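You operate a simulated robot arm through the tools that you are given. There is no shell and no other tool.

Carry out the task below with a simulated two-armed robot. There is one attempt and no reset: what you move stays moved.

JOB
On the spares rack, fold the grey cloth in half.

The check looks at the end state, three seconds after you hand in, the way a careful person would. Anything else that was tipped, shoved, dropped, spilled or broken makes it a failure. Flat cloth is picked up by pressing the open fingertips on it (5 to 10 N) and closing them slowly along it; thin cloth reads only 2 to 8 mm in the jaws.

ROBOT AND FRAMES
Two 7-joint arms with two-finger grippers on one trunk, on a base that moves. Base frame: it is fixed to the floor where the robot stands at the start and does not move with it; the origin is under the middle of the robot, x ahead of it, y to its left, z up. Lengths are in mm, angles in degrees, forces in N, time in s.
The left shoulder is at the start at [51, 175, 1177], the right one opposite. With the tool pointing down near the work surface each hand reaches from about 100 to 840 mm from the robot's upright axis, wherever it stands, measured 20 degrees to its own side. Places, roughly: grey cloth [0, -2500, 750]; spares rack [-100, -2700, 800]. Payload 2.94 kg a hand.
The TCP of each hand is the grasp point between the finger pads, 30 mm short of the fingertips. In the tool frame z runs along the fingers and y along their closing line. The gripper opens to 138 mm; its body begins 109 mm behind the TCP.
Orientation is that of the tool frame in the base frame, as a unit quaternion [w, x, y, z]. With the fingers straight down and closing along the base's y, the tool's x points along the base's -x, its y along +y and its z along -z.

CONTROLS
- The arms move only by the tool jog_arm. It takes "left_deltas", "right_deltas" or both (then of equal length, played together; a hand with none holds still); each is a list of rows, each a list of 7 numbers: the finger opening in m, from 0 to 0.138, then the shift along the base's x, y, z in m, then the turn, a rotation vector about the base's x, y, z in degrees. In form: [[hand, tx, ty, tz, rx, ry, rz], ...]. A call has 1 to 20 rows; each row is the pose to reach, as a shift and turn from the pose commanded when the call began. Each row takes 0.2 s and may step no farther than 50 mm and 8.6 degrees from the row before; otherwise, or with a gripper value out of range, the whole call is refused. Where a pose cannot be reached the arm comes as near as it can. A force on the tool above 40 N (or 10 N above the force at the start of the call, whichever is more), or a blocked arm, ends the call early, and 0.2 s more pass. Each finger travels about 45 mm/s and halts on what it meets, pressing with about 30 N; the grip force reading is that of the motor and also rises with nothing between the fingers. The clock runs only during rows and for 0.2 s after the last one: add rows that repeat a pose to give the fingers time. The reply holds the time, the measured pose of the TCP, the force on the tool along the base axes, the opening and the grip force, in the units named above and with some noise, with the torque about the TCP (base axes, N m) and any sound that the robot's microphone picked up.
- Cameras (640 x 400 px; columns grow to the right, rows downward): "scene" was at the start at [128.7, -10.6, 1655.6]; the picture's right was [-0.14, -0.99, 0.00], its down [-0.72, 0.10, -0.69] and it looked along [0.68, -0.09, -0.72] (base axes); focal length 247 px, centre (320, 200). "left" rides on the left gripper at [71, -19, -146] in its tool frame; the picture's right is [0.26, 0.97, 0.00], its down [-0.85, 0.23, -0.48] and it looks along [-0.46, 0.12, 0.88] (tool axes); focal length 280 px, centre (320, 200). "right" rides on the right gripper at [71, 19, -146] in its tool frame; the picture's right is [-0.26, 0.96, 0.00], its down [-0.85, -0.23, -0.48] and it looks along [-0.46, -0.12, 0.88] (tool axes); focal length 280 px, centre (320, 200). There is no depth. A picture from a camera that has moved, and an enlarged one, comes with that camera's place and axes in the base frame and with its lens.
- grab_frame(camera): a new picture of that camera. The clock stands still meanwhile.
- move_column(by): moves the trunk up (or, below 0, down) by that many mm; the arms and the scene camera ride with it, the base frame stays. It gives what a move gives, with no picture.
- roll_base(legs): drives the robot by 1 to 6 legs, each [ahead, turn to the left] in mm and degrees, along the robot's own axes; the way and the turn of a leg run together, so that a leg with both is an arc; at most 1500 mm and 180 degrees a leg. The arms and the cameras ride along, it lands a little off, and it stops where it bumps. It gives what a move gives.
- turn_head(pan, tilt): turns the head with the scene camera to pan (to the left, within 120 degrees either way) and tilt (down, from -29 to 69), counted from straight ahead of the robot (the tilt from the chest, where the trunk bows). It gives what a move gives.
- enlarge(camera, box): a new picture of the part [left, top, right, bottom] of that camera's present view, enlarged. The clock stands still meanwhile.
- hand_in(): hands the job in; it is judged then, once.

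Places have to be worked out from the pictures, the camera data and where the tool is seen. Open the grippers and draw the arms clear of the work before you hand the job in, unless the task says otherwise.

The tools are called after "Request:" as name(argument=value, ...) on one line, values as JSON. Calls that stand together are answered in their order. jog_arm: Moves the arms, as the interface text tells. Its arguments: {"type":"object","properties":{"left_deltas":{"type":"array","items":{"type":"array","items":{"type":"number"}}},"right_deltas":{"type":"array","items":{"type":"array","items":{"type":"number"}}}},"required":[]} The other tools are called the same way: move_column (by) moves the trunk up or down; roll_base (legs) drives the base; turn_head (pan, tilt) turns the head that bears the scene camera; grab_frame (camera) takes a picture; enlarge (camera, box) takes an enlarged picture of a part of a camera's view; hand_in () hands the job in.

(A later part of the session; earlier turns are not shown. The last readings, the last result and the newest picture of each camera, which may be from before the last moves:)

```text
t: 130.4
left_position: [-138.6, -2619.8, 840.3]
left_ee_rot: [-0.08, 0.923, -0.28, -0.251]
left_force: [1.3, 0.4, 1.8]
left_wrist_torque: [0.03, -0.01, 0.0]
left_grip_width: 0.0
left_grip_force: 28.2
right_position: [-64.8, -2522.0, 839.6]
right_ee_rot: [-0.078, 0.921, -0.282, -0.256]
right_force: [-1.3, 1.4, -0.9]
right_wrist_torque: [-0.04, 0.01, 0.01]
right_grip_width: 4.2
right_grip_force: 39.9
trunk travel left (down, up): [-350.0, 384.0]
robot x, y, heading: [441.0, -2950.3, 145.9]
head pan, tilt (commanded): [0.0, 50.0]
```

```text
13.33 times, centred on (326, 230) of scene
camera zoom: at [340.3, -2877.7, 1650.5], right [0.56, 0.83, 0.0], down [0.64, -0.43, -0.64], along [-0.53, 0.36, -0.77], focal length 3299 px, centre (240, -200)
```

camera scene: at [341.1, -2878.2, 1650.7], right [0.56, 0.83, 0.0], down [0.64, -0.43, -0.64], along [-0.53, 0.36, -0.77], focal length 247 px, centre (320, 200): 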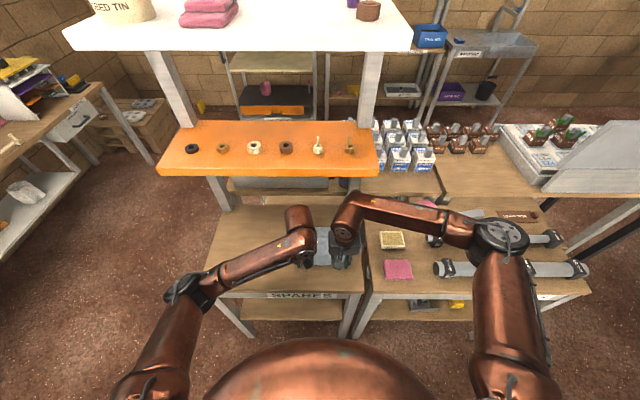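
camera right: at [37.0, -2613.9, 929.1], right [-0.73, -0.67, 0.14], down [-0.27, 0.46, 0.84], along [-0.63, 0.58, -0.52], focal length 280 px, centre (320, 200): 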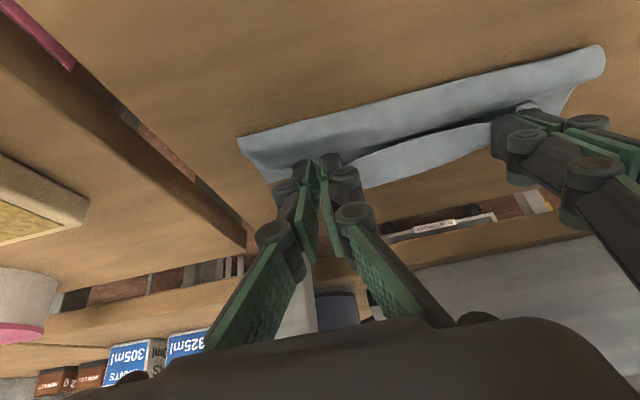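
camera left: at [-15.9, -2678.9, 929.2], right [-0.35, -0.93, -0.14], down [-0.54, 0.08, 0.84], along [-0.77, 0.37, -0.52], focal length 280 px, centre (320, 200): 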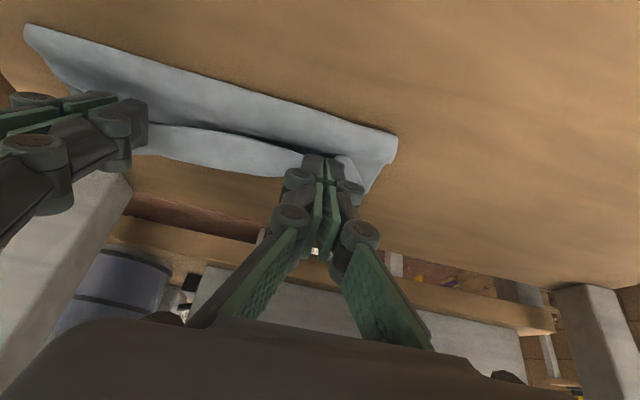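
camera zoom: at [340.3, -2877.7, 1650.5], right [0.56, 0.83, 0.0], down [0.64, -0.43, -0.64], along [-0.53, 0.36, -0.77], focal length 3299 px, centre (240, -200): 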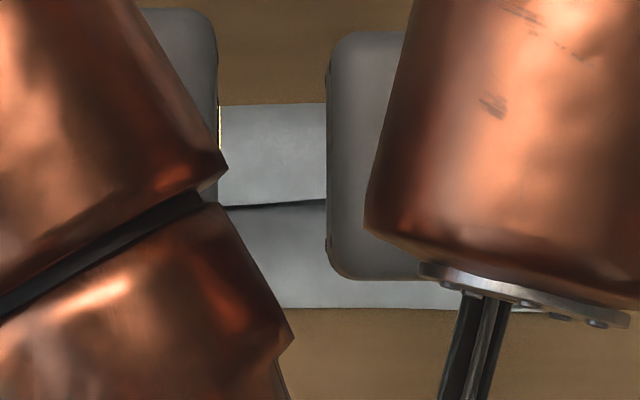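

The near edge's hem (~30 mm) still points back toward me, with the bend lying at the far edge, so the top layer is pulled too far. I back the hands off ~24 mm and lower them so the fold relaxes to the middle; after release I can drag the hem forward with a fingertip if needed.

Request:
jog_arm(left_deltas=[[0.0, 0.005, -0.0034, -0.001, 0, 0, 0], [0.0, 0.01, -0.0067, -0.002, 0, 0, 0], [0.0, 0.015, -0.0101, -0.003, 0, 0, 0], [0.0, 0.02, -0.0134, -0.005, 0, 0, 0], [0.0, 0.02, -0.0134, -0.007, 0, 0, 0], [0.0, 0.02, -0.0134, -0.007, 0, 0, 0]], right_deltas=[[0.0, 0.005, -0.0034, -0.001, 0, 0, 0], [0.0, 0.01, -0.0067, -0.002, 0, 0, 0], [0.0, 0.015, -0.0101, -0.003, 0, 0, 0], [0.0, 0.02, -0.0134, -0.005, 0, 0, 0], [0.0, 0.02, -0.0134, -0.007, 0, 0, 0], [0.0, 0.02, -0.0134, -0.007, 0, 0, 0]])

Request:
enlarge(camera="left", box=[10, 10, 410, 260])

Request:
enlarge(camera="right", box=[230, 30, 630, 280])

Request:
enlarge(camera="scene", box=[310, 215, 342, 255])

```text
t: 131.8
left_position: [-117.4, -2632.6, 833.2]
left_ee_rot: [-0.081, 0.923, -0.281, -0.252]
left_force: [1.5, -0.1, 1.1]
left_wrist_torque: [0.03, 0.02, -0.01]
left_grip_width: 0.0
left_grip_force: 27.0
right_position: [-44.2, -2536.0, 832.6]
right_ee_rot: [-0.079, 0.922, -0.282, -0.255]
right_force: [-0.1, -3.3, 2.9]
right_wrist_torque: [-0.01, 0.03, 0.03]
right_grip_width: 0.1
right_grip_force: 24.6
trunk travel left (down, up): [-350.0, 384.0]
robot x, y, heading: [444.3, -2947.9, 146.0]
head pan, tilt (commanded): [0.0, 50.0]
```

```text
1.60 times, centred on (210, 135) of left
camera zoom: at [4.7, -2692.4, 922.7], right [-0.35, -0.93, -0.14], down [-0.54, 0.08, 0.84], along [-0.77, 0.37, -0.52], focal length 449 px, centre (496, 304)
```

zoom: 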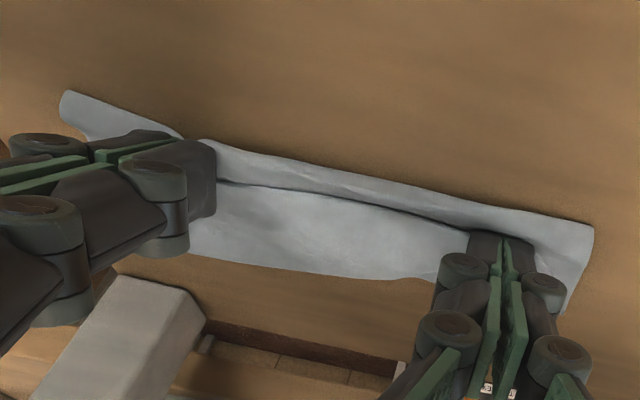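

```text
1.60 times, centred on (430, 155) of right
camera zoom: at [57.6, -2627.8, 922.2], right [-0.73, -0.67, 0.14], down [-0.27, 0.46, 0.84], along [-0.63, 0.58, -0.52], focal length 449 px, centre (144, 272)
```

zoom: 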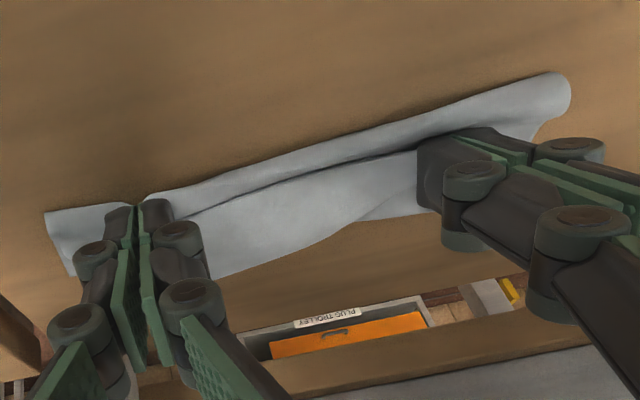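

```text
10.00 times, centred on (326, 235) of scene
camera zoom: at [340.8, -2877.9, 1650.6], right [0.56, 0.83, 0.0], down [0.64, -0.43, -0.64], along [-0.53, 0.36, -0.77], focal length 2474 px, centre (260, -150)
```

zoom: 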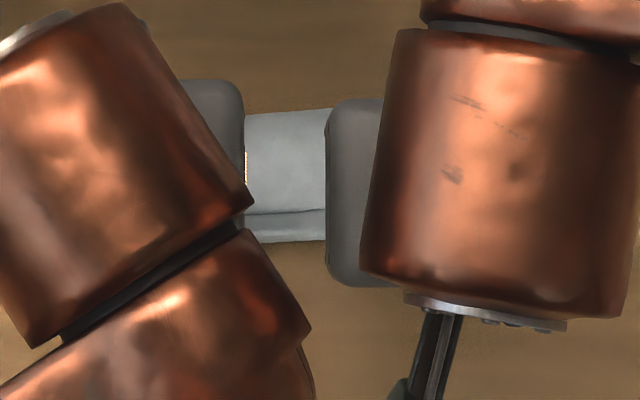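

Comparing lengths shows the cloth is in a Z: because the pads hold ~20 mm of the edge flat, the hem keeps pointing backward. I lay it back down flat once more, to re-pinch with a steep tool tilt so that only the very edge is gripped.

Request:
jog_arm(left_deltas=[[0.0, 0, 0, 0.02, 0, 0, 0], [0.0, 0.002, -0.001, 0.038, 0, 0, 0], [0.0, 0.0072, -0.0048, 0.052, 0, 0, 0], [0.0, 0.0157, -0.0106, 0.057, 0, 0, 0], [0.0, 0.0247, -0.0167, 0.06, 0, 0, 0], [0.0, 0.0342, -0.023, 0.061, 0, 0, 0], [0.0, 0.0427, -0.0287, 0.0608, -1.68, -2.49, 0], [0.0, 0.0512, -0.0345, 0.0585, -3.35, -4.98, 0], [0.0, 0.0592, -0.0399, 0.0551, -5.03, -7.47, 0], [0.0, 0.0667, -0.0449, 0.0497, -6.7, -9.95, 0], [0.0, 0.0735, -0.0495, 0.0432, -8.38, -12.44, 0], [0.0, 0.0792, -0.0534, 0.0346, -10.05, -14.93, 0], [0.0, 0.0839, -0.0565, 0.0249, -11.73, -17.42, 0], [0.0, 0.0867, -0.0584, 0.0154, -13.4, -19.91, 0], [0.0, 0.088, -0.0593, 0.008, -13.4, -19.91, 0], [0.0, 0.09, -0.0606, 0.001, -13.4, -19.91, 0], [0.0, 0.0916, -0.0617, -0.003, -13.4, -19.91, 0], [0.0, 0.0916, -0.0617, -0.003, -13.4, -19.91, 0]], right_deltas=[[0.0, 0, 0, 0.02, 0, 0, 0], [0.0, 0.002, -0.001, 0.038, 0, 0, 0], [0.0, 0.0072, -0.0048, 0.052, 0, 0, 0], [0.0, 0.0157, -0.0106, 0.057, 0, 0, 0], [0.0, 0.0247, -0.0167, 0.06, 0, 0, 0], [0.0, 0.0342, -0.023, 0.061, 0, 0, 0], [0.0, 0.0427, -0.0287, 0.0608, -1.68, -2.49, 0], [0.0, 0.0512, -0.0345, 0.0585, -3.35, -4.98, 0], [0.0, 0.0592, -0.0399, 0.0551, -5.03, -7.47, 0], [0.0, 0.0667, -0.0449, 0.0497, -6.7, -9.95, 0], [0.0, 0.0735, -0.0495, 0.0432, -8.38, -12.44, 0], [0.0, 0.0792, -0.0534, 0.0346, -10.05, -14.93, 0], [0.0, 0.0839, -0.0565, 0.0249, -11.73, -17.42, 0], [0.0, 0.0867, -0.0584, 0.0154, -13.4, -19.91, 0], [0.0, 0.088, -0.0593, 0.008, -13.4, -19.91, 0], [0.0, 0.09, -0.0606, 0.001, -13.4, -19.91, 0], [0.0, 0.0916, -0.0617, -0.003, -13.4, -19.91, 0], [0.0, 0.0916, -0.0617, -0.003, -13.4, -19.91, 0]])

Request:
grab_frame(camera="left")

Request:
grab_frame(camera="right")

```text
t: 135.6
left_position: [-25.3, -2693.2, 830.1]
left_ee_rot: [-0.02, 0.955, -0.289, -0.054]
left_force: [-1.0, 0.0, 0.6]
left_wrist_torque: [-0.06, 0.04, 0.02]
left_grip_width: 2.2
left_grip_force: 35.5
right_position: [47.1, -2597.2, 830.5]
right_ee_rot: [-0.018, 0.955, -0.292, -0.059]
right_force: [0.1, 2.0, -0.4]
right_wrist_torque: [-0.11, 0.13, 0.03]
right_grip_width: 4.9
right_grip_force: 41.7
trunk travel left (down, up): [-350.0, 384.0]
robot x, y, heading: [439.4, -2945.1, 145.8]
head pan, tilt (commanded): [0.0, 50.0]
```

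```text
taken
camera left: at [56.7, -2726.7, 967.6], right [-0.32, -0.95, -0.04], down [-0.79, 0.24, 0.57], along [-0.53, 0.21, -0.82], focal length 280 px, centre (320, 200)
```

left: 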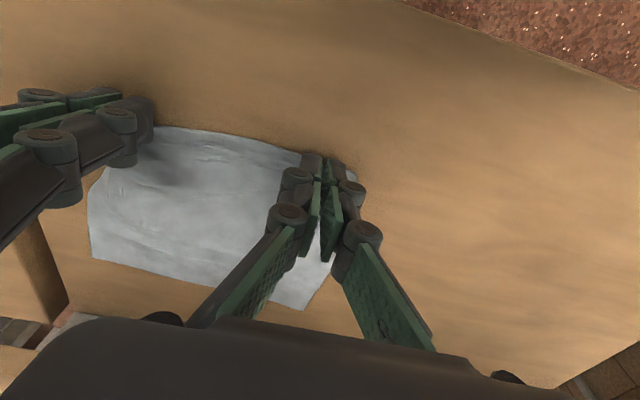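

```text
taken
camera right: at [109.9, -2662.7, 966.8], right [-0.76, -0.65, 0.03], down [-0.52, 0.63, 0.58], along [-0.4, 0.42, -0.82], focal length 280 px, centre (320, 200)
```

right: 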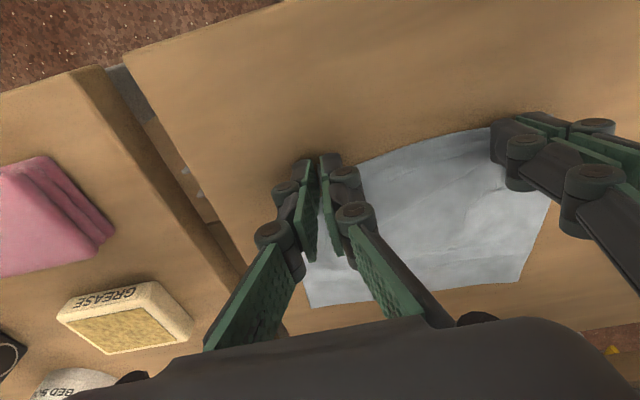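

The cloth is laid flat again. I open slowly to spread the ridges, then lift off and back away a little.

Request:
jog_arm(left_deltas=[[0.004, 0, 0, 0, 0, 0, 0], [0.008, 0, 0, 0, 0, 0, 0], [0.012, 0, 0, 0, 0, 0, 0], [0.016, 0, 0, 0, 0, 0, 0], [0.02, 0, 0, 0, 0, 0, 0], [0.024, 0, 0, 0, 0, 0, 0], [0.028, 0, 0, 0, 0, 0, 0], [0.03, 0, 0, 0, 0, 0, 0], [0.03, 0, 0, 0.004, 0, 0, 0], [0.03, 0.004, -0.0027, 0.012, 0, 0, 0], [0.03, 0.0083, -0.0256, 0.02, 1.68, 2.49, 0], [0.03, 0.0166, -0.0412, 0.028, 3.35, 4.98, 0], [0.03, 0.0249, -0.0568, 0.03, 5.03, 7.47, 0]], right_deltas=[[0.004, 0, 0, 0, 0, 0, 0], [0.008, 0, 0, 0, 0, 0, 0], [0.012, 0, 0, 0, 0, 0, 0], [0.016, 0, 0, 0, 0, 0, 0], [0.02, 0, 0, 0, 0, 0, 0], [0.024, 0, 0, 0, 0, 0, 0], [0.028, 0, 0, 0, 0, 0, 0], [0.03, 0, 0, 0, 0, 0, 0], [0.03, 0, 0, 0.004, 0, 0, 0], [0.03, 0.004, -0.0027, 0.012, 0, 0, 0], [0.03, 0.0203, 0.0044, 0.02, 1.68, 2.49, 0], [0.03, 0.0366, 0.0088, 0.028, 3.35, 4.98, 0], [0.03, 0.0529, 0.0172, 0.03, 5.03, 7.47, 0]])

Request:
enlarge(camera="scene", box=[260, 200, 380, 280])

Request:
grab_frame(camera="left")

Request:
grab_frame(camera="right")

```text
t: 138.4
left_position: [0.9, -2752.0, 859.9]
left_ee_rot: [-0.044, 0.948, -0.287, -0.131]
left_force: [1.0, 0.4, -0.9]
left_wrist_torque: [0.03, -0.02, -0.05]
left_grip_width: 29.7
left_grip_force: 0.0
right_position: [101.1, -2580.2, 861.2]
right_ee_rot: [-0.041, 0.947, -0.29, -0.134]
right_force: [-1.1, 0.6, 0.8]
right_wrist_torque: [0.01, 0.01, -0.03]
right_grip_width: 29.9
right_grip_force: 0.1
trunk travel left (down, up): [-350.0, 384.0]
robot x, y, heading: [440.5, -2946.4, 146.1]
head pan, tilt (commanded): [0.0, 50.0]
```

```text
5.00 times, centred on (320, 240) of scene
camera zoom: at [341.7, -2878.2, 1650.7], right [0.56, 0.83, 0.0], down [0.63, -0.43, -0.64], along [-0.53, 0.36, -0.77], focal length 1237 px, centre (320, 0)
```

zoom: 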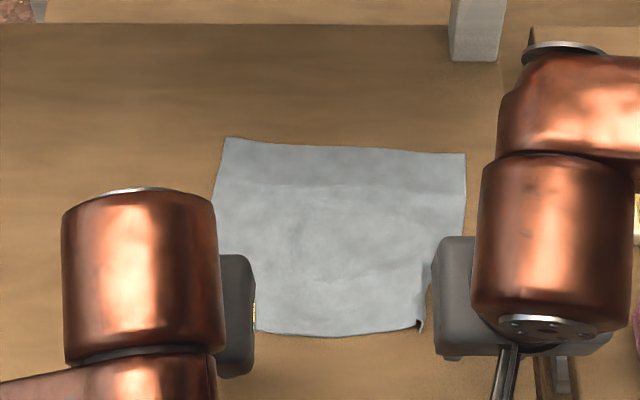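

```text
taken
camera left: at [99.4, -2795.5, 981.4], right [-0.33, -0.94, -0.08], down [-0.7, 0.19, 0.69], along [-0.63, 0.28, -0.72], focal length 280 px, centre (320, 200)
```

left: 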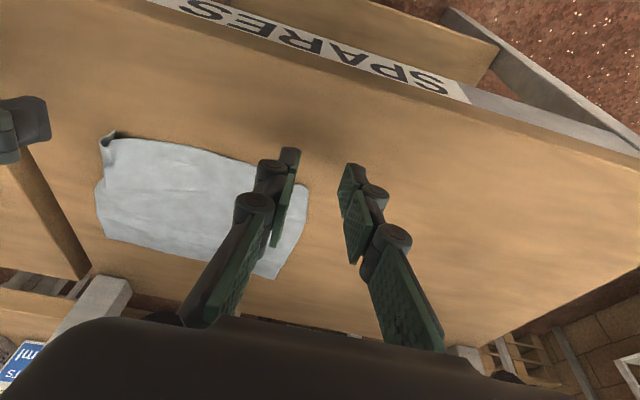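

```text
taken
camera right: at [180.1, -2656.8, 981.8], right [-0.75, -0.66, 0.07], down [-0.44, 0.57, 0.69], along [-0.5, 0.49, -0.72], focal length 280 px, centre (320, 200)
```

right: 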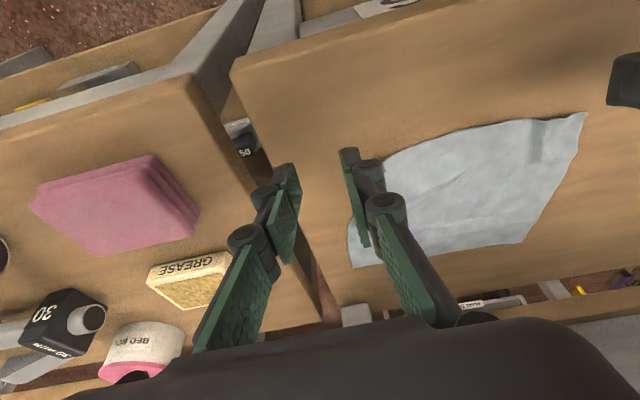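

I zoom in to see the near-right corner, which looks slightly curled.

Request:
enlarge(camera="left", box=[80, 110, 320, 290])

Request:
enlarge(camera="right", box=[330, 90, 600, 290])

```text
2.22 times, centred on (200, 200) of left
camera zoom: at [99.4, -2795.5, 981.4], right [-0.33, -0.94, -0.08], down [-0.7, 0.19, 0.69], along [-0.63, 0.28, -0.72], focal length 623 px, centre (587, 200)
```

zoom: 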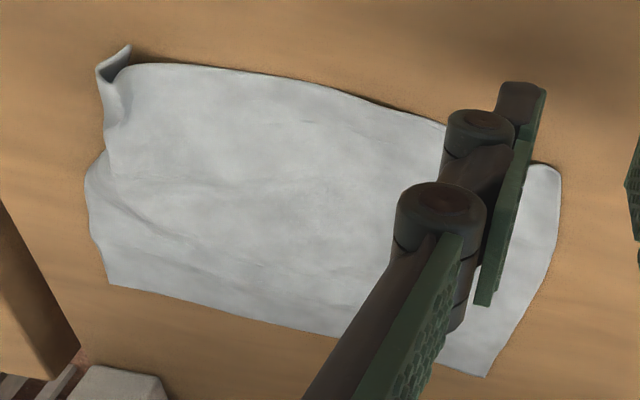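

```text
2.00 times, centred on (465, 190) of right
camera zoom: at [180.1, -2656.8, 981.8], right [-0.75, -0.66, 0.07], down [-0.44, 0.57, 0.69], along [-0.5, 0.49, -0.72], focal length 561 px, centre (30, 220)
```

zoom: 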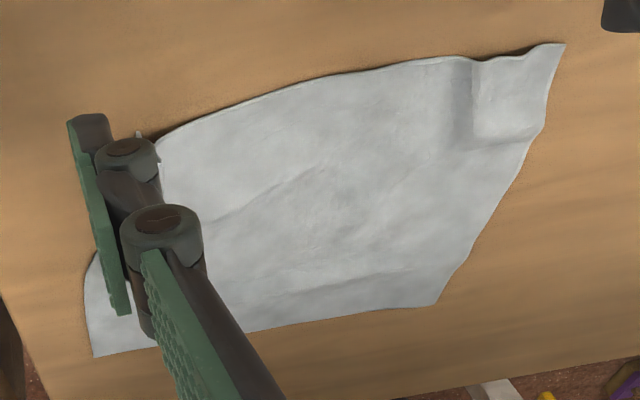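

The near-right corner has a small upright curl at R≈76; the near edge runs F≈393 (middle) to ≈403–406 (ends). I bring both hands in with a steep 45° tilt, slightly toed to match the bowed edge, hovering just above with the rear pad corners over the edge.

Request:
jog_arm(left_deltas=[[0.026, -0.0035, 0.0092, -0.001, 3.57, 4.58, -1.57], [0.026, -0.0071, 0.0184, -0.003, 7.14, 9.16, -3.14], [0.026, -0.0106, 0.0275, -0.006, 10.72, 13.73, -4.7], [0.026, -0.0142, 0.0367, -0.01, 14.29, 18.31, -6.27], [0.026, -0.0177, 0.0459, -0.015, 17.86, 22.89, -7.84], [0.026, -0.0177, 0.0459, -0.015, 17.86, 22.89, -7.84]], right_deltas=[[0.026, -0.0088, -0.0036, -0.001, 2.94, 5.0, 1.37], [0.026, -0.0176, -0.0071, -0.003, 5.88, 10.0, 2.74], [0.026, -0.0263, -0.0107, -0.006, 8.83, 15.01, 4.11], [0.026, -0.0351, -0.0142, -0.01, 11.77, 20.01, 5.48], [0.026, -0.0439, -0.0178, -0.016, 14.71, 25.01, 6.85], [0.026, -0.0439, -0.0178, -0.016, 14.71, 25.01, 6.85]])

Request:
enlarge(camera="left", box=[200, 60, 440, 240])

Request:
enlarge(camera="right", box=[200, 60, 440, 240])

Request:
enlarge(camera="scene", box=[240, 160, 400, 300])

```text
t: 139.8
left_position: [-17.4, -2704.8, 845.0]
left_ee_rot: [-0.139, 0.864, -0.33, -0.355]
left_force: [-0.5, 0.2, -0.6]
left_wrist_torque: [0.02, 0.0, 0.02]
left_grip_width: 25.9
left_grip_force: 0.1
right_position: [56.2, -2597.9, 844.4]
right_ee_rot: [-0.088, 0.899, -0.215, -0.372]
right_force: [0.9, -0.1, -0.6]
right_wrist_torque: [0.01, -0.03, 0.03]
right_grip_width: 26.0
right_grip_force: 0.2
trunk travel left (down, up): [-350.0, 384.0]
robot x, y, heading: [441.1, -2948.1, 145.9]
head pan, tilt (commanded): [0.0, 50.0]
```

```text
2.22 times, centred on (320, 150) of left
camera zoom: at [107.5, -2792.7, 898.9], right [-0.51, -0.84, -0.19], down [-0.36, 0.0, 0.93], along [-0.78, 0.54, -0.3], focal length 623 px, centre (320, 311)
```

zoom: 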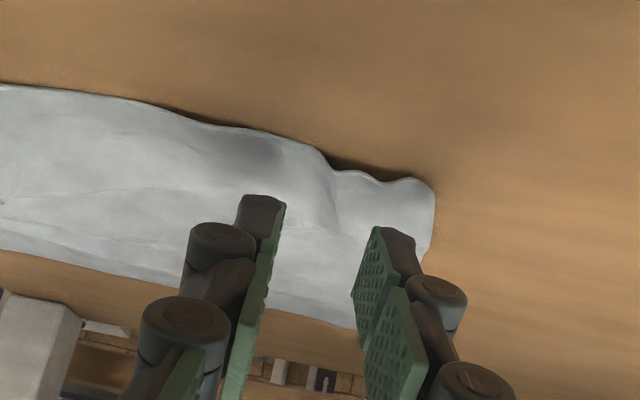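

```text
2.22 times, centred on (320, 150) of right
camera zoom: at [184.4, -2684.7, 898.0], right [-0.6, -0.78, 0.19], down [-0.13, 0.33, 0.94], along [-0.79, 0.54, -0.3], focal length 623 px, centre (320, 311)
```

zoom: 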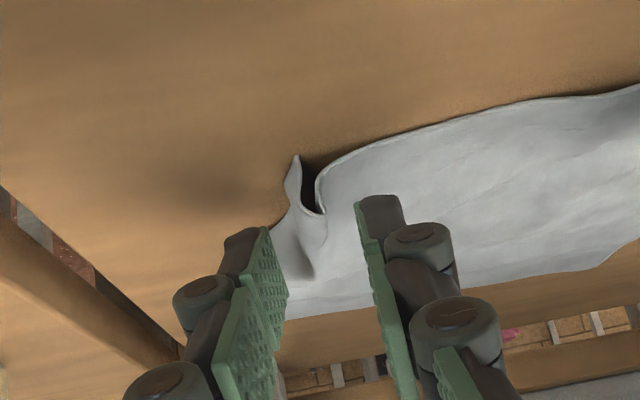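

```text
2.86 times, centred on (320, 230) of scene
camera zoom: at [340.8, -2877.7, 1650.6], right [0.56, 0.83, 0.0], down [0.64, -0.43, -0.64], along [-0.53, 0.36, -0.77], focal length 707 px, centre (320, 114)
```

zoom: 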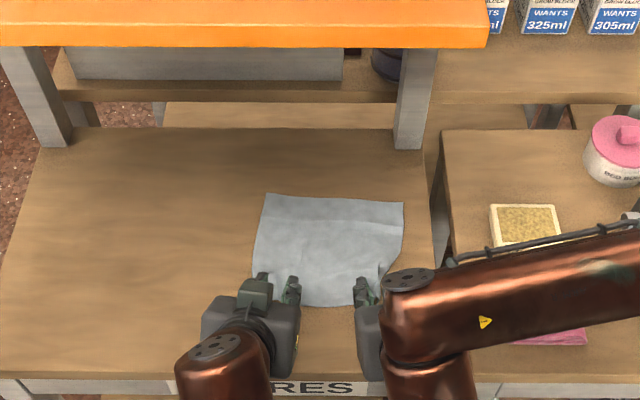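

The steep view shows it well: the left rear pad corners are 1–6 mm inside the edge, and the right fingers straddle the upright curl at the corner. I fine-tune a few mm and come down close to contact.

Request:
jog_arm(left_deltas=[[0.026, -0.0025, 0.0017, -0.003, 0, 0, 0], [0.026, -0.0025, 0.0017, -0.007, 0, 0, 0], [0.026, -0.0025, 0.0017, -0.011, 0, 0, 0], [0.026, -0.0025, 0.0017, -0.011, 0, 0, 0]], right_deltas=[[0.026, 0.0008, 0.003, -0.003, 0, 0, 0], [0.026, 0.0008, 0.003, -0.007, 0, 0, 0], [0.026, 0.0008, 0.003, -0.011, 0, 0, 0], [0.026, 0.0008, 0.003, -0.011, 0, 0, 0]])

Request:
enlarge(camera="left", box=[200, 60, 440, 240])

Request:
enlarge(camera="right", box=[200, 60, 440, 240])

```text
t: 140.8
left_position: [-21.1, -2704.4, 833.3]
left_ee_rot: [-0.139, 0.864, -0.33, -0.354]
left_force: [0.0, -1.2, 0.1]
left_wrist_torque: [0.03, -0.01, 0.0]
left_grip_width: 25.9
left_grip_force: 0.0
right_position: [56.2, -2594.7, 832.7]
right_ee_rot: [-0.088, 0.899, -0.215, -0.372]
right_force: [0.2, -0.1, 0.0]
right_wrist_torque: [0.02, -0.01, 0.02]
right_grip_width: 26.0
right_grip_force: 0.0
trunk travel left (down, up): [-350.0, 384.0]
robot x, y, heading: [446.6, -2944.5, 146.1]
head pan, tilt (commanded): [0.0, 50.0]
```

```text
2.22 times, centred on (320, 150) of left
camera zoom: at [104.5, -2791.4, 888.5], right [-0.51, -0.84, -0.19], down [-0.36, 0.0, 0.93], along [-0.78, 0.54, -0.3], focal length 623 px, centre (320, 311)
```

zoom: 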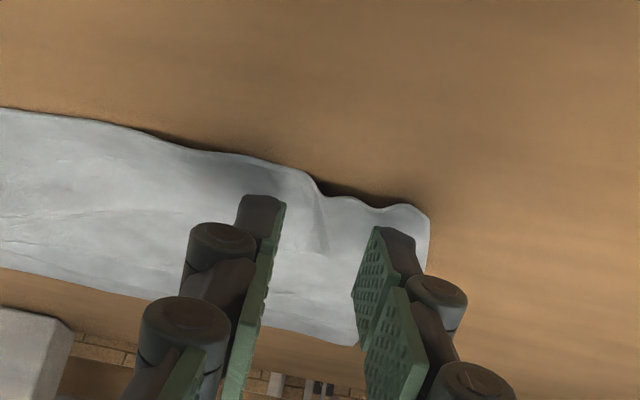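

```text
2.22 times, centred on (320, 150) of right
camera zoom: at [185.2, -2681.7, 886.6], right [-0.6, -0.78, 0.19], down [-0.13, 0.33, 0.94], along [-0.79, 0.54, -0.3], focal length 623 px, centre (320, 311)
```

zoom: 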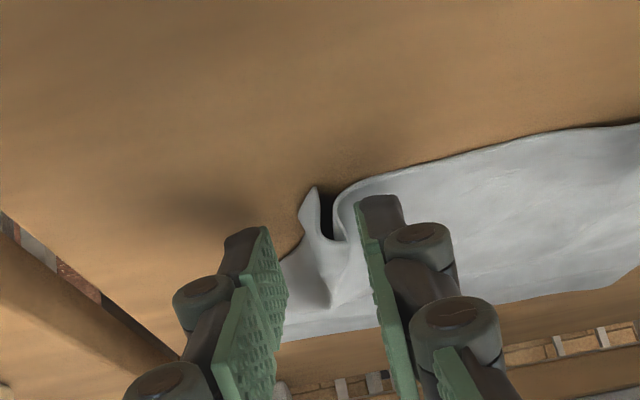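

Near edge at the left inner finger is ~15 mm inside but only ~5 mm at the outer one, so I yaw the left hand a further 10° and back it off 4 mm; then lower both to light contact.

Request:
jog_arm(left_deltas=[[0.026, 0.0017, -0.0011, 0.001, 0, 0, -5], [0.026, 0.0033, -0.0022, 0.001, 0, 0, -10], [0.026, 0.0033, -0.0022, -0.0005, 0, 0, -10], [0.026, 0.0033, -0.0022, -0.0015, 0, 0, -10], [0.026, 0.0033, -0.0022, -0.0025, 0, 0, -10]], right_deltas=[[0.026, 0.0017, -0.0011, 0.0, 0, 0, 0], [0.026, 0.0017, -0.0011, 0.0, 0, 0, 0], [0.026, 0.0017, -0.0011, -0.0005, 0, 0, 0], [0.026, 0.0017, -0.0011, -0.0015, 0, 0, 0], [0.026, 0.0017, -0.0011, -0.0022, 0, 0, 0]])

Request:
enlarge(camera="left", box=[200, 60, 440, 240])

Request:
enlarge(camera="right", box=[200, 60, 440, 240])

```text
t: 142.0
left_position: [-17.8, -2706.2, 833.0]
left_ee_rot: [-0.17, 0.832, -0.405, -0.339]
left_force: [0.4, 0.1, -0.6]
left_wrist_torque: [0.01, -0.03, 0.02]
left_grip_width: 25.8
left_grip_force: 0.0
right_position: [58.0, -2596.0, 831.3]
right_ee_rot: [-0.089, 0.898, -0.215, -0.372]
right_force: [-1.3, -0.5, -0.6]
right_wrist_torque: [0.03, 0.01, -0.01]
right_grip_width: 25.8
right_grip_force: 0.1
trunk travel left (down, up): [-350.0, 384.0]
robot x, y, heading: [442.3, -2948.4, 145.9]
head pan, tilt (commanded): [0.0, 50.0]
```

```text
2.22 times, centred on (320, 150) of left
camera zoom: at [90.6, -2814.3, 885.9], right [-0.64, -0.74, -0.19], down [-0.35, 0.07, 0.93], along [-0.68, 0.67, -0.3], focal length 623 px, centre (320, 311)
```

zoom: 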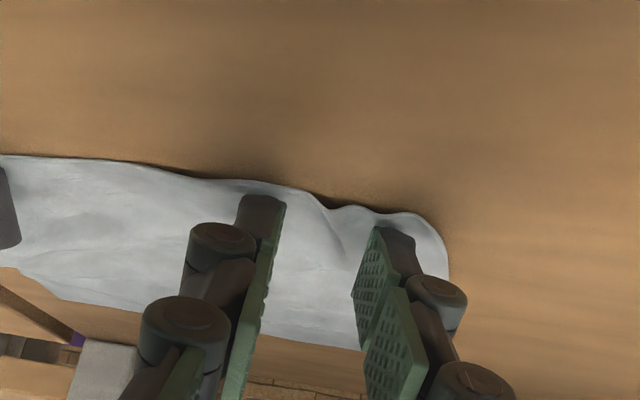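

```text
2.22 times, centred on (320, 150) of right
camera zoom: at [186.8, -2682.7, 884.9], right [-0.6, -0.78, 0.19], down [-0.13, 0.33, 0.94], along [-0.79, 0.54, -0.3], focal length 623 px, centre (320, 311)
```

zoom: 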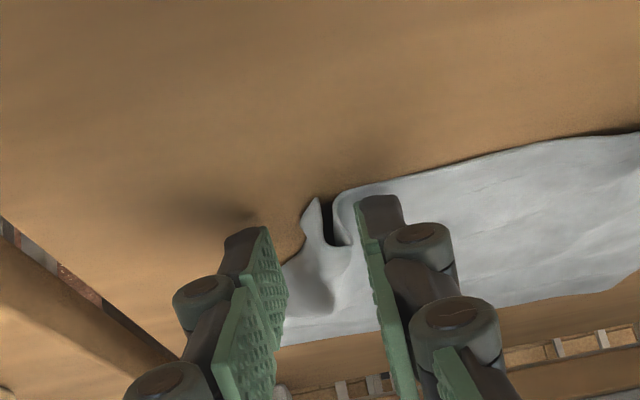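

The edge now runs parallel to the finger pairs with just a few millimetres overlap. I lower both for contact.

Request:
jog_arm(left_deltas=[[0.026, 0, 0, -0.001, 0, 0, 0], [0.026, 0, 0, -0.002, 0, 0, 0], [0.026, 0, 0, -0.002, 0, 0, 0]], right_deltas=[[0.026, 0, 0, -0.001, 0, 0, 0], [0.026, 0, 0, -0.0015, 0, 0, 0], [0.026, 0, 0, -0.0015, 0, 0, 0]])

```text
t: 142.8
left_position: [-17.8, -2706.1, 830.8]
left_ee_rot: [-0.17, 0.832, -0.404, -0.341]
left_force: [-0.7, -0.3, 3.1]
left_wrist_torque: [0.0, 0.06, -0.03]
left_grip_width: 25.9
left_grip_force: 0.1
right_position: [58.1, -2595.5, 829.9]
right_ee_rot: [-0.088, 0.899, -0.215, -0.372]
right_force: [1.6, -0.3, 4.1]
right_wrist_torque: [-0.07, 0.05, 0.02]
right_grip_width: 25.9
right_grip_force: 0.1
trunk travel left (down, up): [-350.0, 384.0]
robot x, y, heading: [442.5, -2950.6, 145.8]
head pan, tilt (commanded): [0.0, 50.0]
```

Contact at 3–4 N. I press slightly more and close slowly to 12 mm.

Request:
jog_arm(left_deltas=[[0.026, 0, 0, -0.0005, 0, 0, 0], [0.025, 0, 0, -0.0005, 0, 0, 0], [0.024, 0, 0, -0.0005, 0, 0, 0], [0.023, 0, 0, -0.0006, 0, 0, 0], [0.022, 0, 0, -0.0006, 0, 0, 0], [0.021, 0, 0, -0.0007, 0, 0, 0], [0.02, 0, 0, -0.0007, 0, 0, 0], [0.019, 0, 0, -0.0008, 0, 0, 0], [0.018, 0, 0, -0.0008, 0, 0, 0], [0.017, 0, 0, -0.0009, 0, 0, 0], [0.016, 0, 0, -0.0009, 0, 0, 0], [0.015, 0, 0, -0.001, 0, 0, 0], [0.014, 0, 0, -0.001, 0, 0, 0], [0.013, 0, 0, -0.001, 0, 0, 0], [0.012, 0, 0, -0.001, 0, 0, 0]], right_deltas=[[0.026, 0, 0, -0.0004, 0, 0, 0], [0.025, 0, 0, -0.0004, 0, 0, 0], [0.024, 0, 0, -0.0004, 0, 0, 0], [0.023, 0, 0, -0.0005, 0, 0, 0], [0.022, 0, 0, -0.0005, 0, 0, 0], [0.021, 0, 0, -0.0006, 0, 0, 0], [0.02, 0, 0, -0.0006, 0, 0, 0], [0.019, 0, 0, -0.0007, 0, 0, 0], [0.018, 0, 0, -0.0007, 0, 0, 0], [0.017, 0, 0, -0.0008, 0, 0, 0], [0.016, 0, 0, -0.0008, 0, 0, 0], [0.015, 0, 0, -0.0009, 0, 0, 0], [0.014, 0, 0, -0.0009, 0, 0, 0], [0.013, 0, 0, -0.001, 0, 0, 0], [0.012, 0, 0, -0.001, 0, 0, 0]])

Request:
enlarge(camera="left", box=[200, 60, 440, 240])

Request:
enlarge(camera="right", box=[200, 60, 440, 240])

```text
t: 146.0
left_position: [-17.7, -2706.9, 828.4]
left_ee_rot: [-0.171, 0.831, -0.404, -0.341]
left_force: [-0.1, 0.2, 3.4]
left_wrist_torque: [0.04, 0.05, 0.0]
left_grip_width: 11.7
left_grip_force: 0.0
right_position: [57.9, -2595.5, 828.7]
right_ee_rot: [-0.089, 0.898, -0.215, -0.373]
right_force: [-2.2, -4.7, 16.4]
right_wrist_torque: [-0.2, 0.32, 0.03]
right_grip_width: 14.1
right_grip_force: 1.7
trunk travel left (down, up): [-350.0, 384.0]
robot x, y, heading: [440.9, -2947.8, 146.1]
head pan, tilt (commanded): [0.0, 50.0]
```

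```text
2.22 times, centred on (320, 150) of left
camera zoom: at [91.1, -2815.0, 883.3], right [-0.64, -0.74, -0.19], down [-0.35, 0.06, 0.93], along [-0.68, 0.67, -0.3], focal length 623 px, centre (320, 311)
```

zoom: 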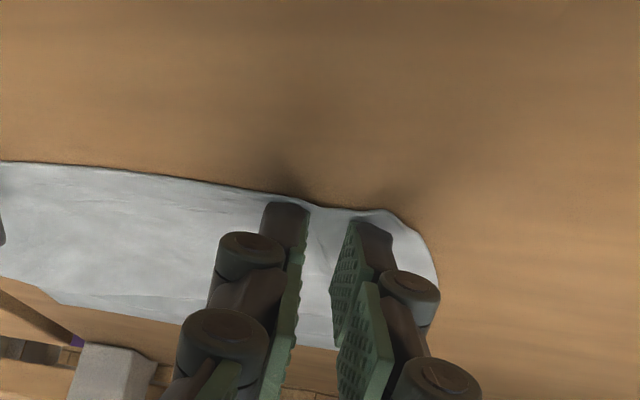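

```text
2.22 times, centred on (320, 150) of right
camera zoom: at [187.0, -2683.9, 882.6], right [-0.6, -0.78, 0.19], down [-0.13, 0.32, 0.94], along [-0.79, 0.54, -0.3], focal length 623 px, centre (320, 311)
```

zoom: 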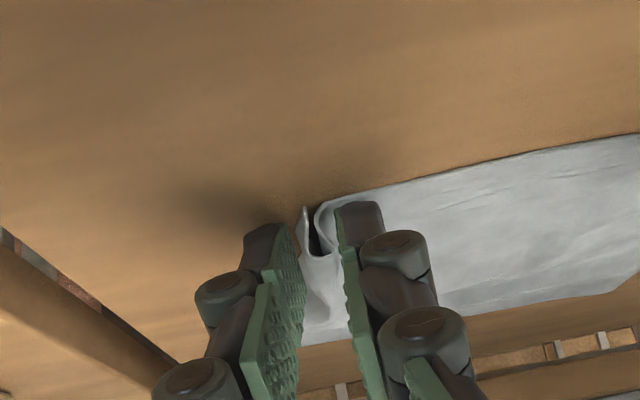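

The right ridge is good (16 N, easing up a bit); the left slid without gathering. I close the right fully, and reopen the left, press harder and try again.

Request:
jog_arm(left_deltas=[[0.014, 0, 0, 0.001, 0, 0, 0], [0.018, 0, 0, 0.0015, 0, 0, 0], [0.022, 0, 0, 0.0015, 0, 0, 0], [0.026, 0, 0, 0.0015, 0, 0, 0], [0.026, 0, 0, 0.001, 0, 0, 0], [0.026, 0, 0, 0.0003, 0, 0, 0], [0.026, 0, 0, -0.0002, 0, 0, 0], [0.026, 0, 0, -0.0002, 0, 0, 0]], right_deltas=[[0.011, 0, 0, 0.0003, 0, 0, 0], [0.01, 0, 0, 0.0004, 0, 0, 0], [0.008, 0, 0, 0.0004, 0, 0, 0], [0.006, 0, 0, 0.0004, 0, 0, 0], [0.004, 0, 0, 0.0004, 0, 0, 0], [0.002, 0, 0, 0.0004, 0, 0, 0], [0.0, 0, 0, 0.0004, 0, 0, 0], [0.0, 0, 0, 0.0004, 0, 0, 0]])

Request:
enlarge(camera="left", box=[200, 60, 440, 240])

Request:
enlarge(camera="right", box=[200, 60, 440, 240])

```text
t: 147.8
left_position: [-19.2, -2705.1, 830.3]
left_ee_rot: [-0.171, 0.831, -0.404, -0.341]
left_force: [0.5, -0.5, 9.0]
left_wrist_torque: [0.0, 0.07, -0.02]
left_grip_width: 25.9
left_grip_force: 0.0
right_position: [59.0, -2596.0, 829.2]
right_ee_rot: [-0.089, 0.899, -0.216, -0.371]
right_force: [0.9, -1.1, 1.7]
right_wrist_torque: [-0.13, 0.24, 0.16]
right_grip_width: 4.8
right_grip_force: 40.6
trunk travel left (down, up): [-350.0, 384.0]
robot x, y, heading: [444.4, -2946.6, 146.1]
head pan, tilt (commanded): [0.0, 50.0]
```

```text
2.22 times, centred on (320, 150) of left
camera zoom: at [90.9, -2814.5, 883.7], right [-0.64, -0.74, -0.19], down [-0.35, 0.06, 0.93], along [-0.68, 0.67, -0.3], focal length 623 px, centre (320, 311)
```

zoom: 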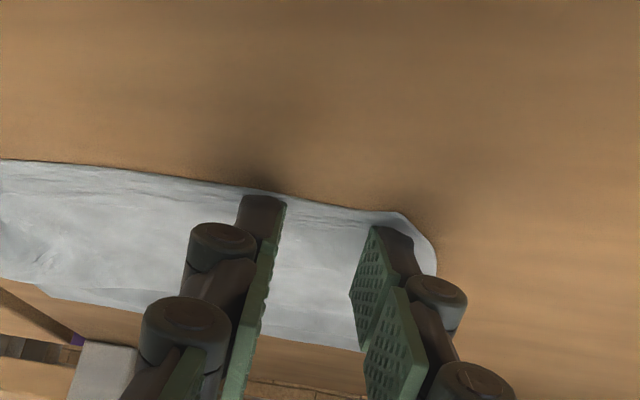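

```text
2.22 times, centred on (320, 150) of right
camera zoom: at [187.5, -2683.2, 882.7], right [-0.6, -0.78, 0.18], down [-0.13, 0.33, 0.94], along [-0.79, 0.54, -0.3], focal length 623 px, centre (320, 311)
```

zoom: 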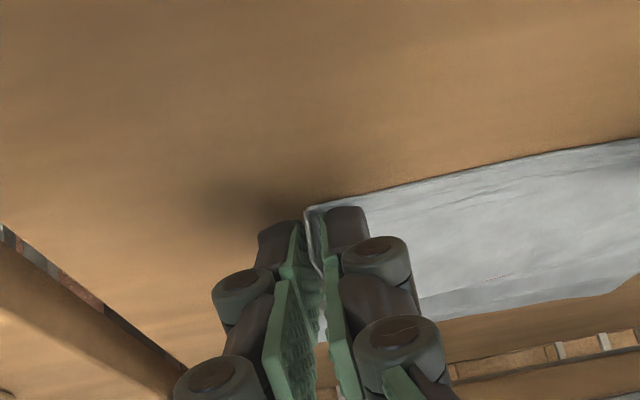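

Right holds the corner edge firmly (4.8 mm, 41 N). The left presses with 9 N; I close it slowly, following down to keep that pressure.

Request:
jog_arm(left_deltas=[[0.025, 0, 0, -0.0001, 0, 0, 0], [0.024, 0, 0, -0.0002, 0, 0, 0], [0.023, 0, 0, -0.0003, 0, 0, 0], [0.022, 0, 0, -0.0004, 0, 0, 0], [0.021, 0, 0, -0.0005, 0, 0, 0], [0.02, 0, 0, -0.0006, 0, 0, 0], [0.019, 0, 0, -0.0007, 0, 0, 0], [0.018, 0, 0, -0.0008, 0, 0, 0], [0.017, 0, 0, -0.0009, 0, 0, 0], [0.016, 0, 0, -0.001, 0, 0, 0]])

Request:
enlarge(camera="left", box=[200, 60, 440, 240])

```text
t: 150.0
left_position: [-17.4, -2705.3, 828.5]
left_ee_rot: [-0.17, 0.831, -0.404, -0.343]
left_force: [-1.8, -1.3, 22.3]
left_wrist_torque: [0.04, 0.38, 0.07]
left_grip_width: 16.8
left_grip_force: 0.6
right_position: [59.5, -2597.3, 829.9]
right_ee_rot: [-0.089, 0.898, -0.216, -0.372]
right_force: [0.9, -2.7, 2.0]
right_wrist_torque: [-0.05, 0.19, 0.08]
right_grip_width: 5.2
right_grip_force: 41.9
trunk travel left (down, up): [-350.0, 384.0]
robot x, y, heading: [442.0, -2946.4, 145.9]
head pan, tilt (commanded): [0.0, 50.0]
```

```text
2.22 times, centred on (320, 150) of left
camera zoom: at [91.1, -2814.6, 883.0], right [-0.64, -0.74, -0.19], down [-0.35, 0.06, 0.93], along [-0.68, 0.67, -0.3], focal length 623 px, centre (320, 311)
```

zoom: 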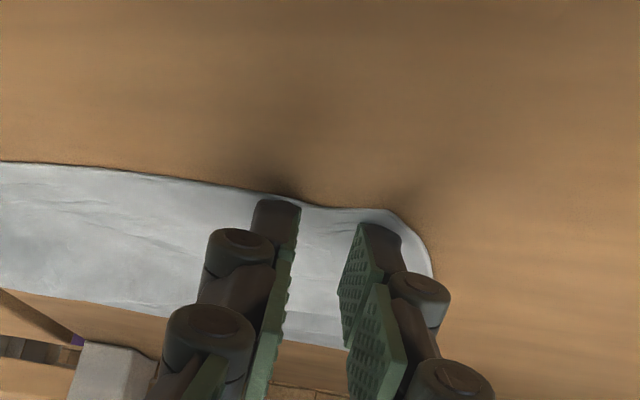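

Pressure rose to 22 N and the taut cloth stops the inner finger from gathering. I ease up and move the left hand inward along its closing line while closing, so the outer finger pushes the slack in.

Request:
jog_arm(left_deltas=[[0.015, 0.0004, 0.0003, 0.0005, 0, 0, 0], [0.014, 0.0008, 0.0006, 0.0007, 0, 0, 0], [0.013, 0.0013, 0.001, 0.0007, 0, 0, 0], [0.012, 0.0018, 0.0014, 0.0007, 0, 0, 0], [0.011, 0.0023, 0.0018, 0.0006, 0, 0, 0], [0.01, 0.0028, 0.0022, 0.0006, 0, 0, 0], [0.009, 0.0033, 0.0026, 0.0005, 0, 0, 0], [0.008, 0.0038, 0.003, 0.0005, 0, 0, 0]])

Request:
enlarge(camera="left", box=[200, 60, 440, 240])

```text
t: 151.8
left_position: [-14.5, -2704.2, 829.6]
left_ee_rot: [-0.17, 0.832, -0.403, -0.341]
left_force: [-3.3, -2.4, 16.6]
left_wrist_torque: [0.03, 0.25, 0.01]
left_grip_width: 8.9
left_grip_force: 0.1
right_position: [58.7, -2596.3, 829.1]
right_ee_rot: [-0.09, 0.898, -0.216, -0.372]
right_force: [-3.6, 1.7, -0.1]
right_wrist_torque: [-0.05, -0.13, 0.02]
right_grip_width: 1.2
right_grip_force: 22.2
trunk travel left (down, up): [-350.0, 384.0]
robot x, y, heading: [445.2, -2951.7, 145.7]
head pan, tilt (commanded): [0.0, 50.0]
```

```text
2.22 times, centred on (320, 150) of left
camera zoom: at [94.9, -2812.1, 882.7], right [-0.64, -0.74, -0.19], down [-0.35, 0.06, 0.93], along [-0.68, 0.67, -0.3], focal length 623 px, centre (320, 311)
```

zoom: 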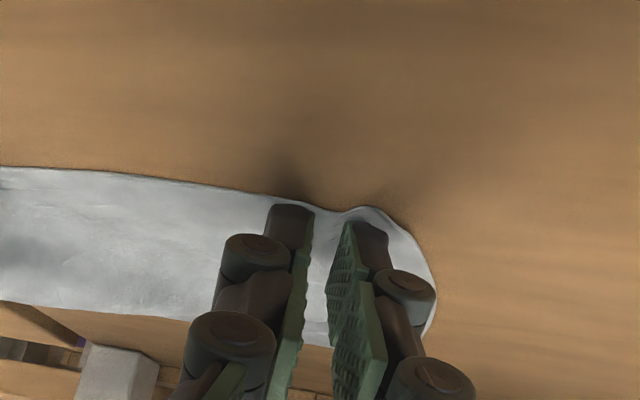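

Request:
jog_arm(left_deltas=[[0.007, 0.0004, 0.0003, 0.0, 0, 0, 0], [0.006, 0.0008, 0.0006, 0.0, 0, 0, 0], [0.005, 0.0012, 0.0009, 0.0, 0, 0, 0], [0.004, 0.0016, 0.0012, 0.0, 0, 0, 0], [0.003, 0.002, 0.0015, 0.0, 0, 0, 0], [0.002, 0.0024, 0.0018, 0.0, 0, 0, 0], [0.0, 0.0024, 0.0018, 0.0, 0, 0, 0], [0.0, 0.0024, 0.0018, 0.0, 0, 0, 0], [0.0, 0.0024, 0.0018, 0.0002, 0, 0, 0]])

Request:
enlarge(camera="left", box=[200, 60, 440, 240])

Request:
enlarge(camera="right", box=[200, 60, 440, 240])

```text
t: 153.8
left_position: [-11.3, -2702.3, 828.3]
left_ee_rot: [-0.17, 0.832, -0.404, -0.34]
left_force: [1.7, 0.2, 5.8]
left_wrist_torque: [0.04, -0.01, -0.02]
left_grip_width: 0.0
left_grip_force: 28.6
right_position: [58.7, -2595.1, 829.6]
right_ee_rot: [-0.089, 0.898, -0.216, -0.372]
right_force: [0.7, -1.1, 2.1]
right_wrist_torque: [0.2, -0.16, -0.25]
right_grip_width: 3.0
right_grip_force: 37.9
trunk travel left (down, up): [-350.0, 384.0]
robot x, y, heading: [442.2, -2948.2, 145.8]
head pan, tilt (commanded): [0.0, 50.0]
```

```text
2.22 times, centred on (320, 150) of left
camera zoom: at [97.3, -2809.8, 882.4], right [-0.64, -0.74, -0.19], down [-0.35, 0.07, 0.93], along [-0.68, 0.67, -0.3], focal length 623 px, centre (320, 311)
```

zoom: 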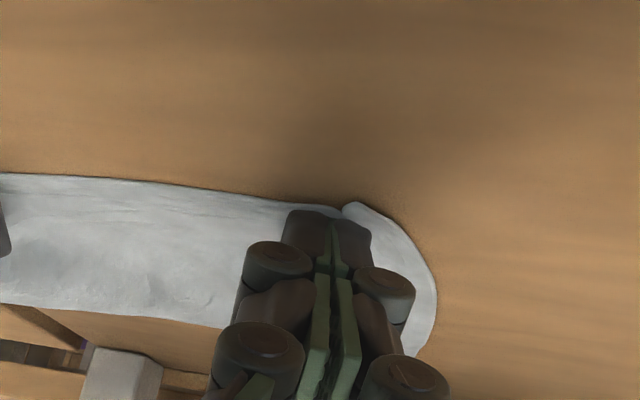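

```text
2.22 times, centred on (320, 150) of right
camera zoom: at [187.1, -2682.9, 882.7], right [-0.6, -0.78, 0.19], down [-0.13, 0.33, 0.94], along [-0.79, 0.54, -0.3], focal length 623 px, centre (320, 311)
```

zoom: 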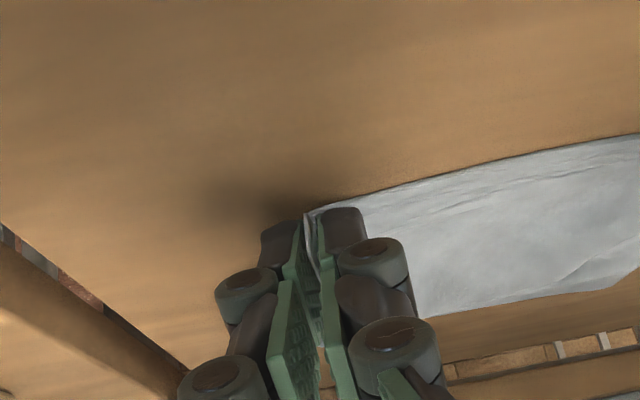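

A notch in the edge at the left fingertips suggests a small pinch. I test-lift both by 15 mm.

Request:
jog_arm(left_deltas=[[0.0, 0, 0, 0.004, 0, 0, 0], [0.0, -0.0008, 0.0006, 0.008, 0, 0, 0], [0.0, -0.0017, 0.0011, 0.012, 0, 0, 0], [0.0, -0.0025, 0.0017, 0.016, 0, 0, 0]], right_deltas=[[0.0, 0, 0, 0.004, 0, 0, 0], [0.0, -0.0008, 0.0006, 0.008, 0, 0, 0], [0.0, -0.0017, 0.0011, 0.012, 0, 0, 0], [0.0, -0.0025, 0.0017, 0.016, 0, 0, 0]])

Request:
enlarge(camera="left", box=[80, 60, 440, 260])

Request:
enlarge(camera="right", box=[200, 60, 560, 260])

Request:
enlarge(camera="scene", box=[260, 200, 380, 280])

```text
t: 154.8
left_position: [-14.4, -2699.6, 844.6]
left_ee_rot: [-0.17, 0.832, -0.405, -0.339]
left_force: [-0.3, 0.9, 1.1]
left_wrist_torque: [0.01, -0.02, 0.0]
left_grip_width: 0.0
left_grip_force: 28.4
right_position: [56.9, -2594.4, 845.0]
right_ee_rot: [-0.089, 0.899, -0.215, -0.372]
right_force: [0.6, 0.8, -1.1]
right_wrist_torque: [0.05, 0.07, -0.04]
right_grip_width: 4.4
right_grip_force: 40.2
trunk travel left (down, up): [-350.0, 384.0]
robot x, y, heading: [449.0, -2947.4, 145.9]
head pan, tilt (commanded): [0.0, 50.0]
```

```text
1.78 times, centred on (260, 160) of left
camera zoom: at [94.5, -2808.2, 898.0], right [-0.64, -0.74, -0.19], down [-0.35, 0.07, 0.93], along [-0.68, 0.67, -0.3], focal length 498 px, centre (427, 271)
```

zoom: 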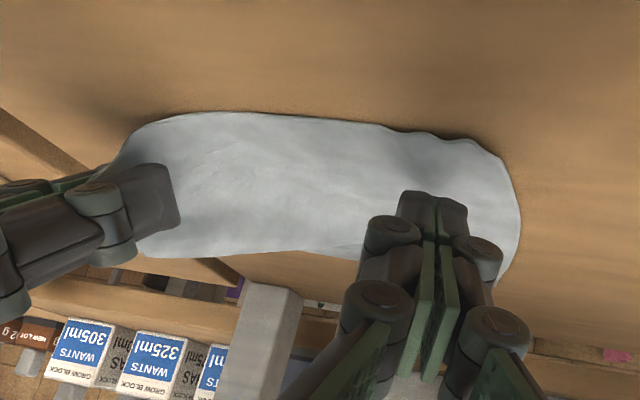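

```text
1.78 times, centred on (380, 160) of right
camera zoom: at [184.6, -2681.2, 898.5], right [-0.6, -0.78, 0.19], down [-0.13, 0.33, 0.94], along [-0.79, 0.54, -0.3], focal length 498 px, centre (213, 271)
```

zoom: 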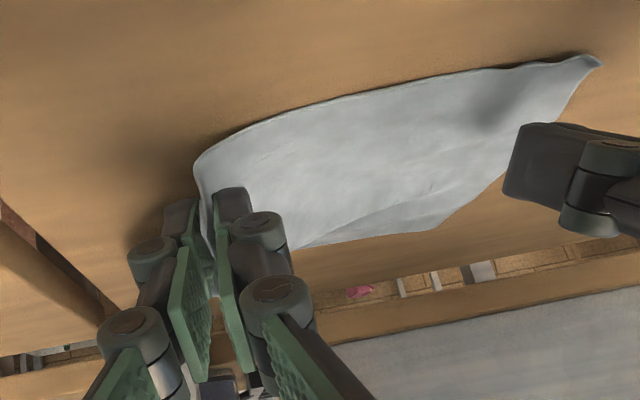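

```text
5.00 times, centred on (320, 240) of scene
camera zoom: at [340.8, -2877.9, 1650.6], right [0.56, 0.83, 0.0], down [0.64, -0.43, -0.64], along [-0.53, 0.36, -0.77], focal length 1237 px, centre (320, 0)
```

zoom: 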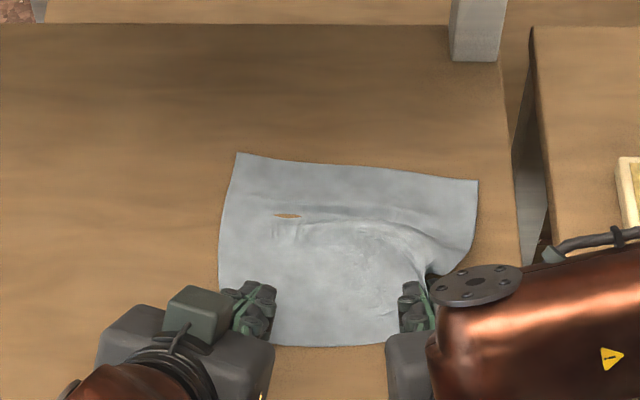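

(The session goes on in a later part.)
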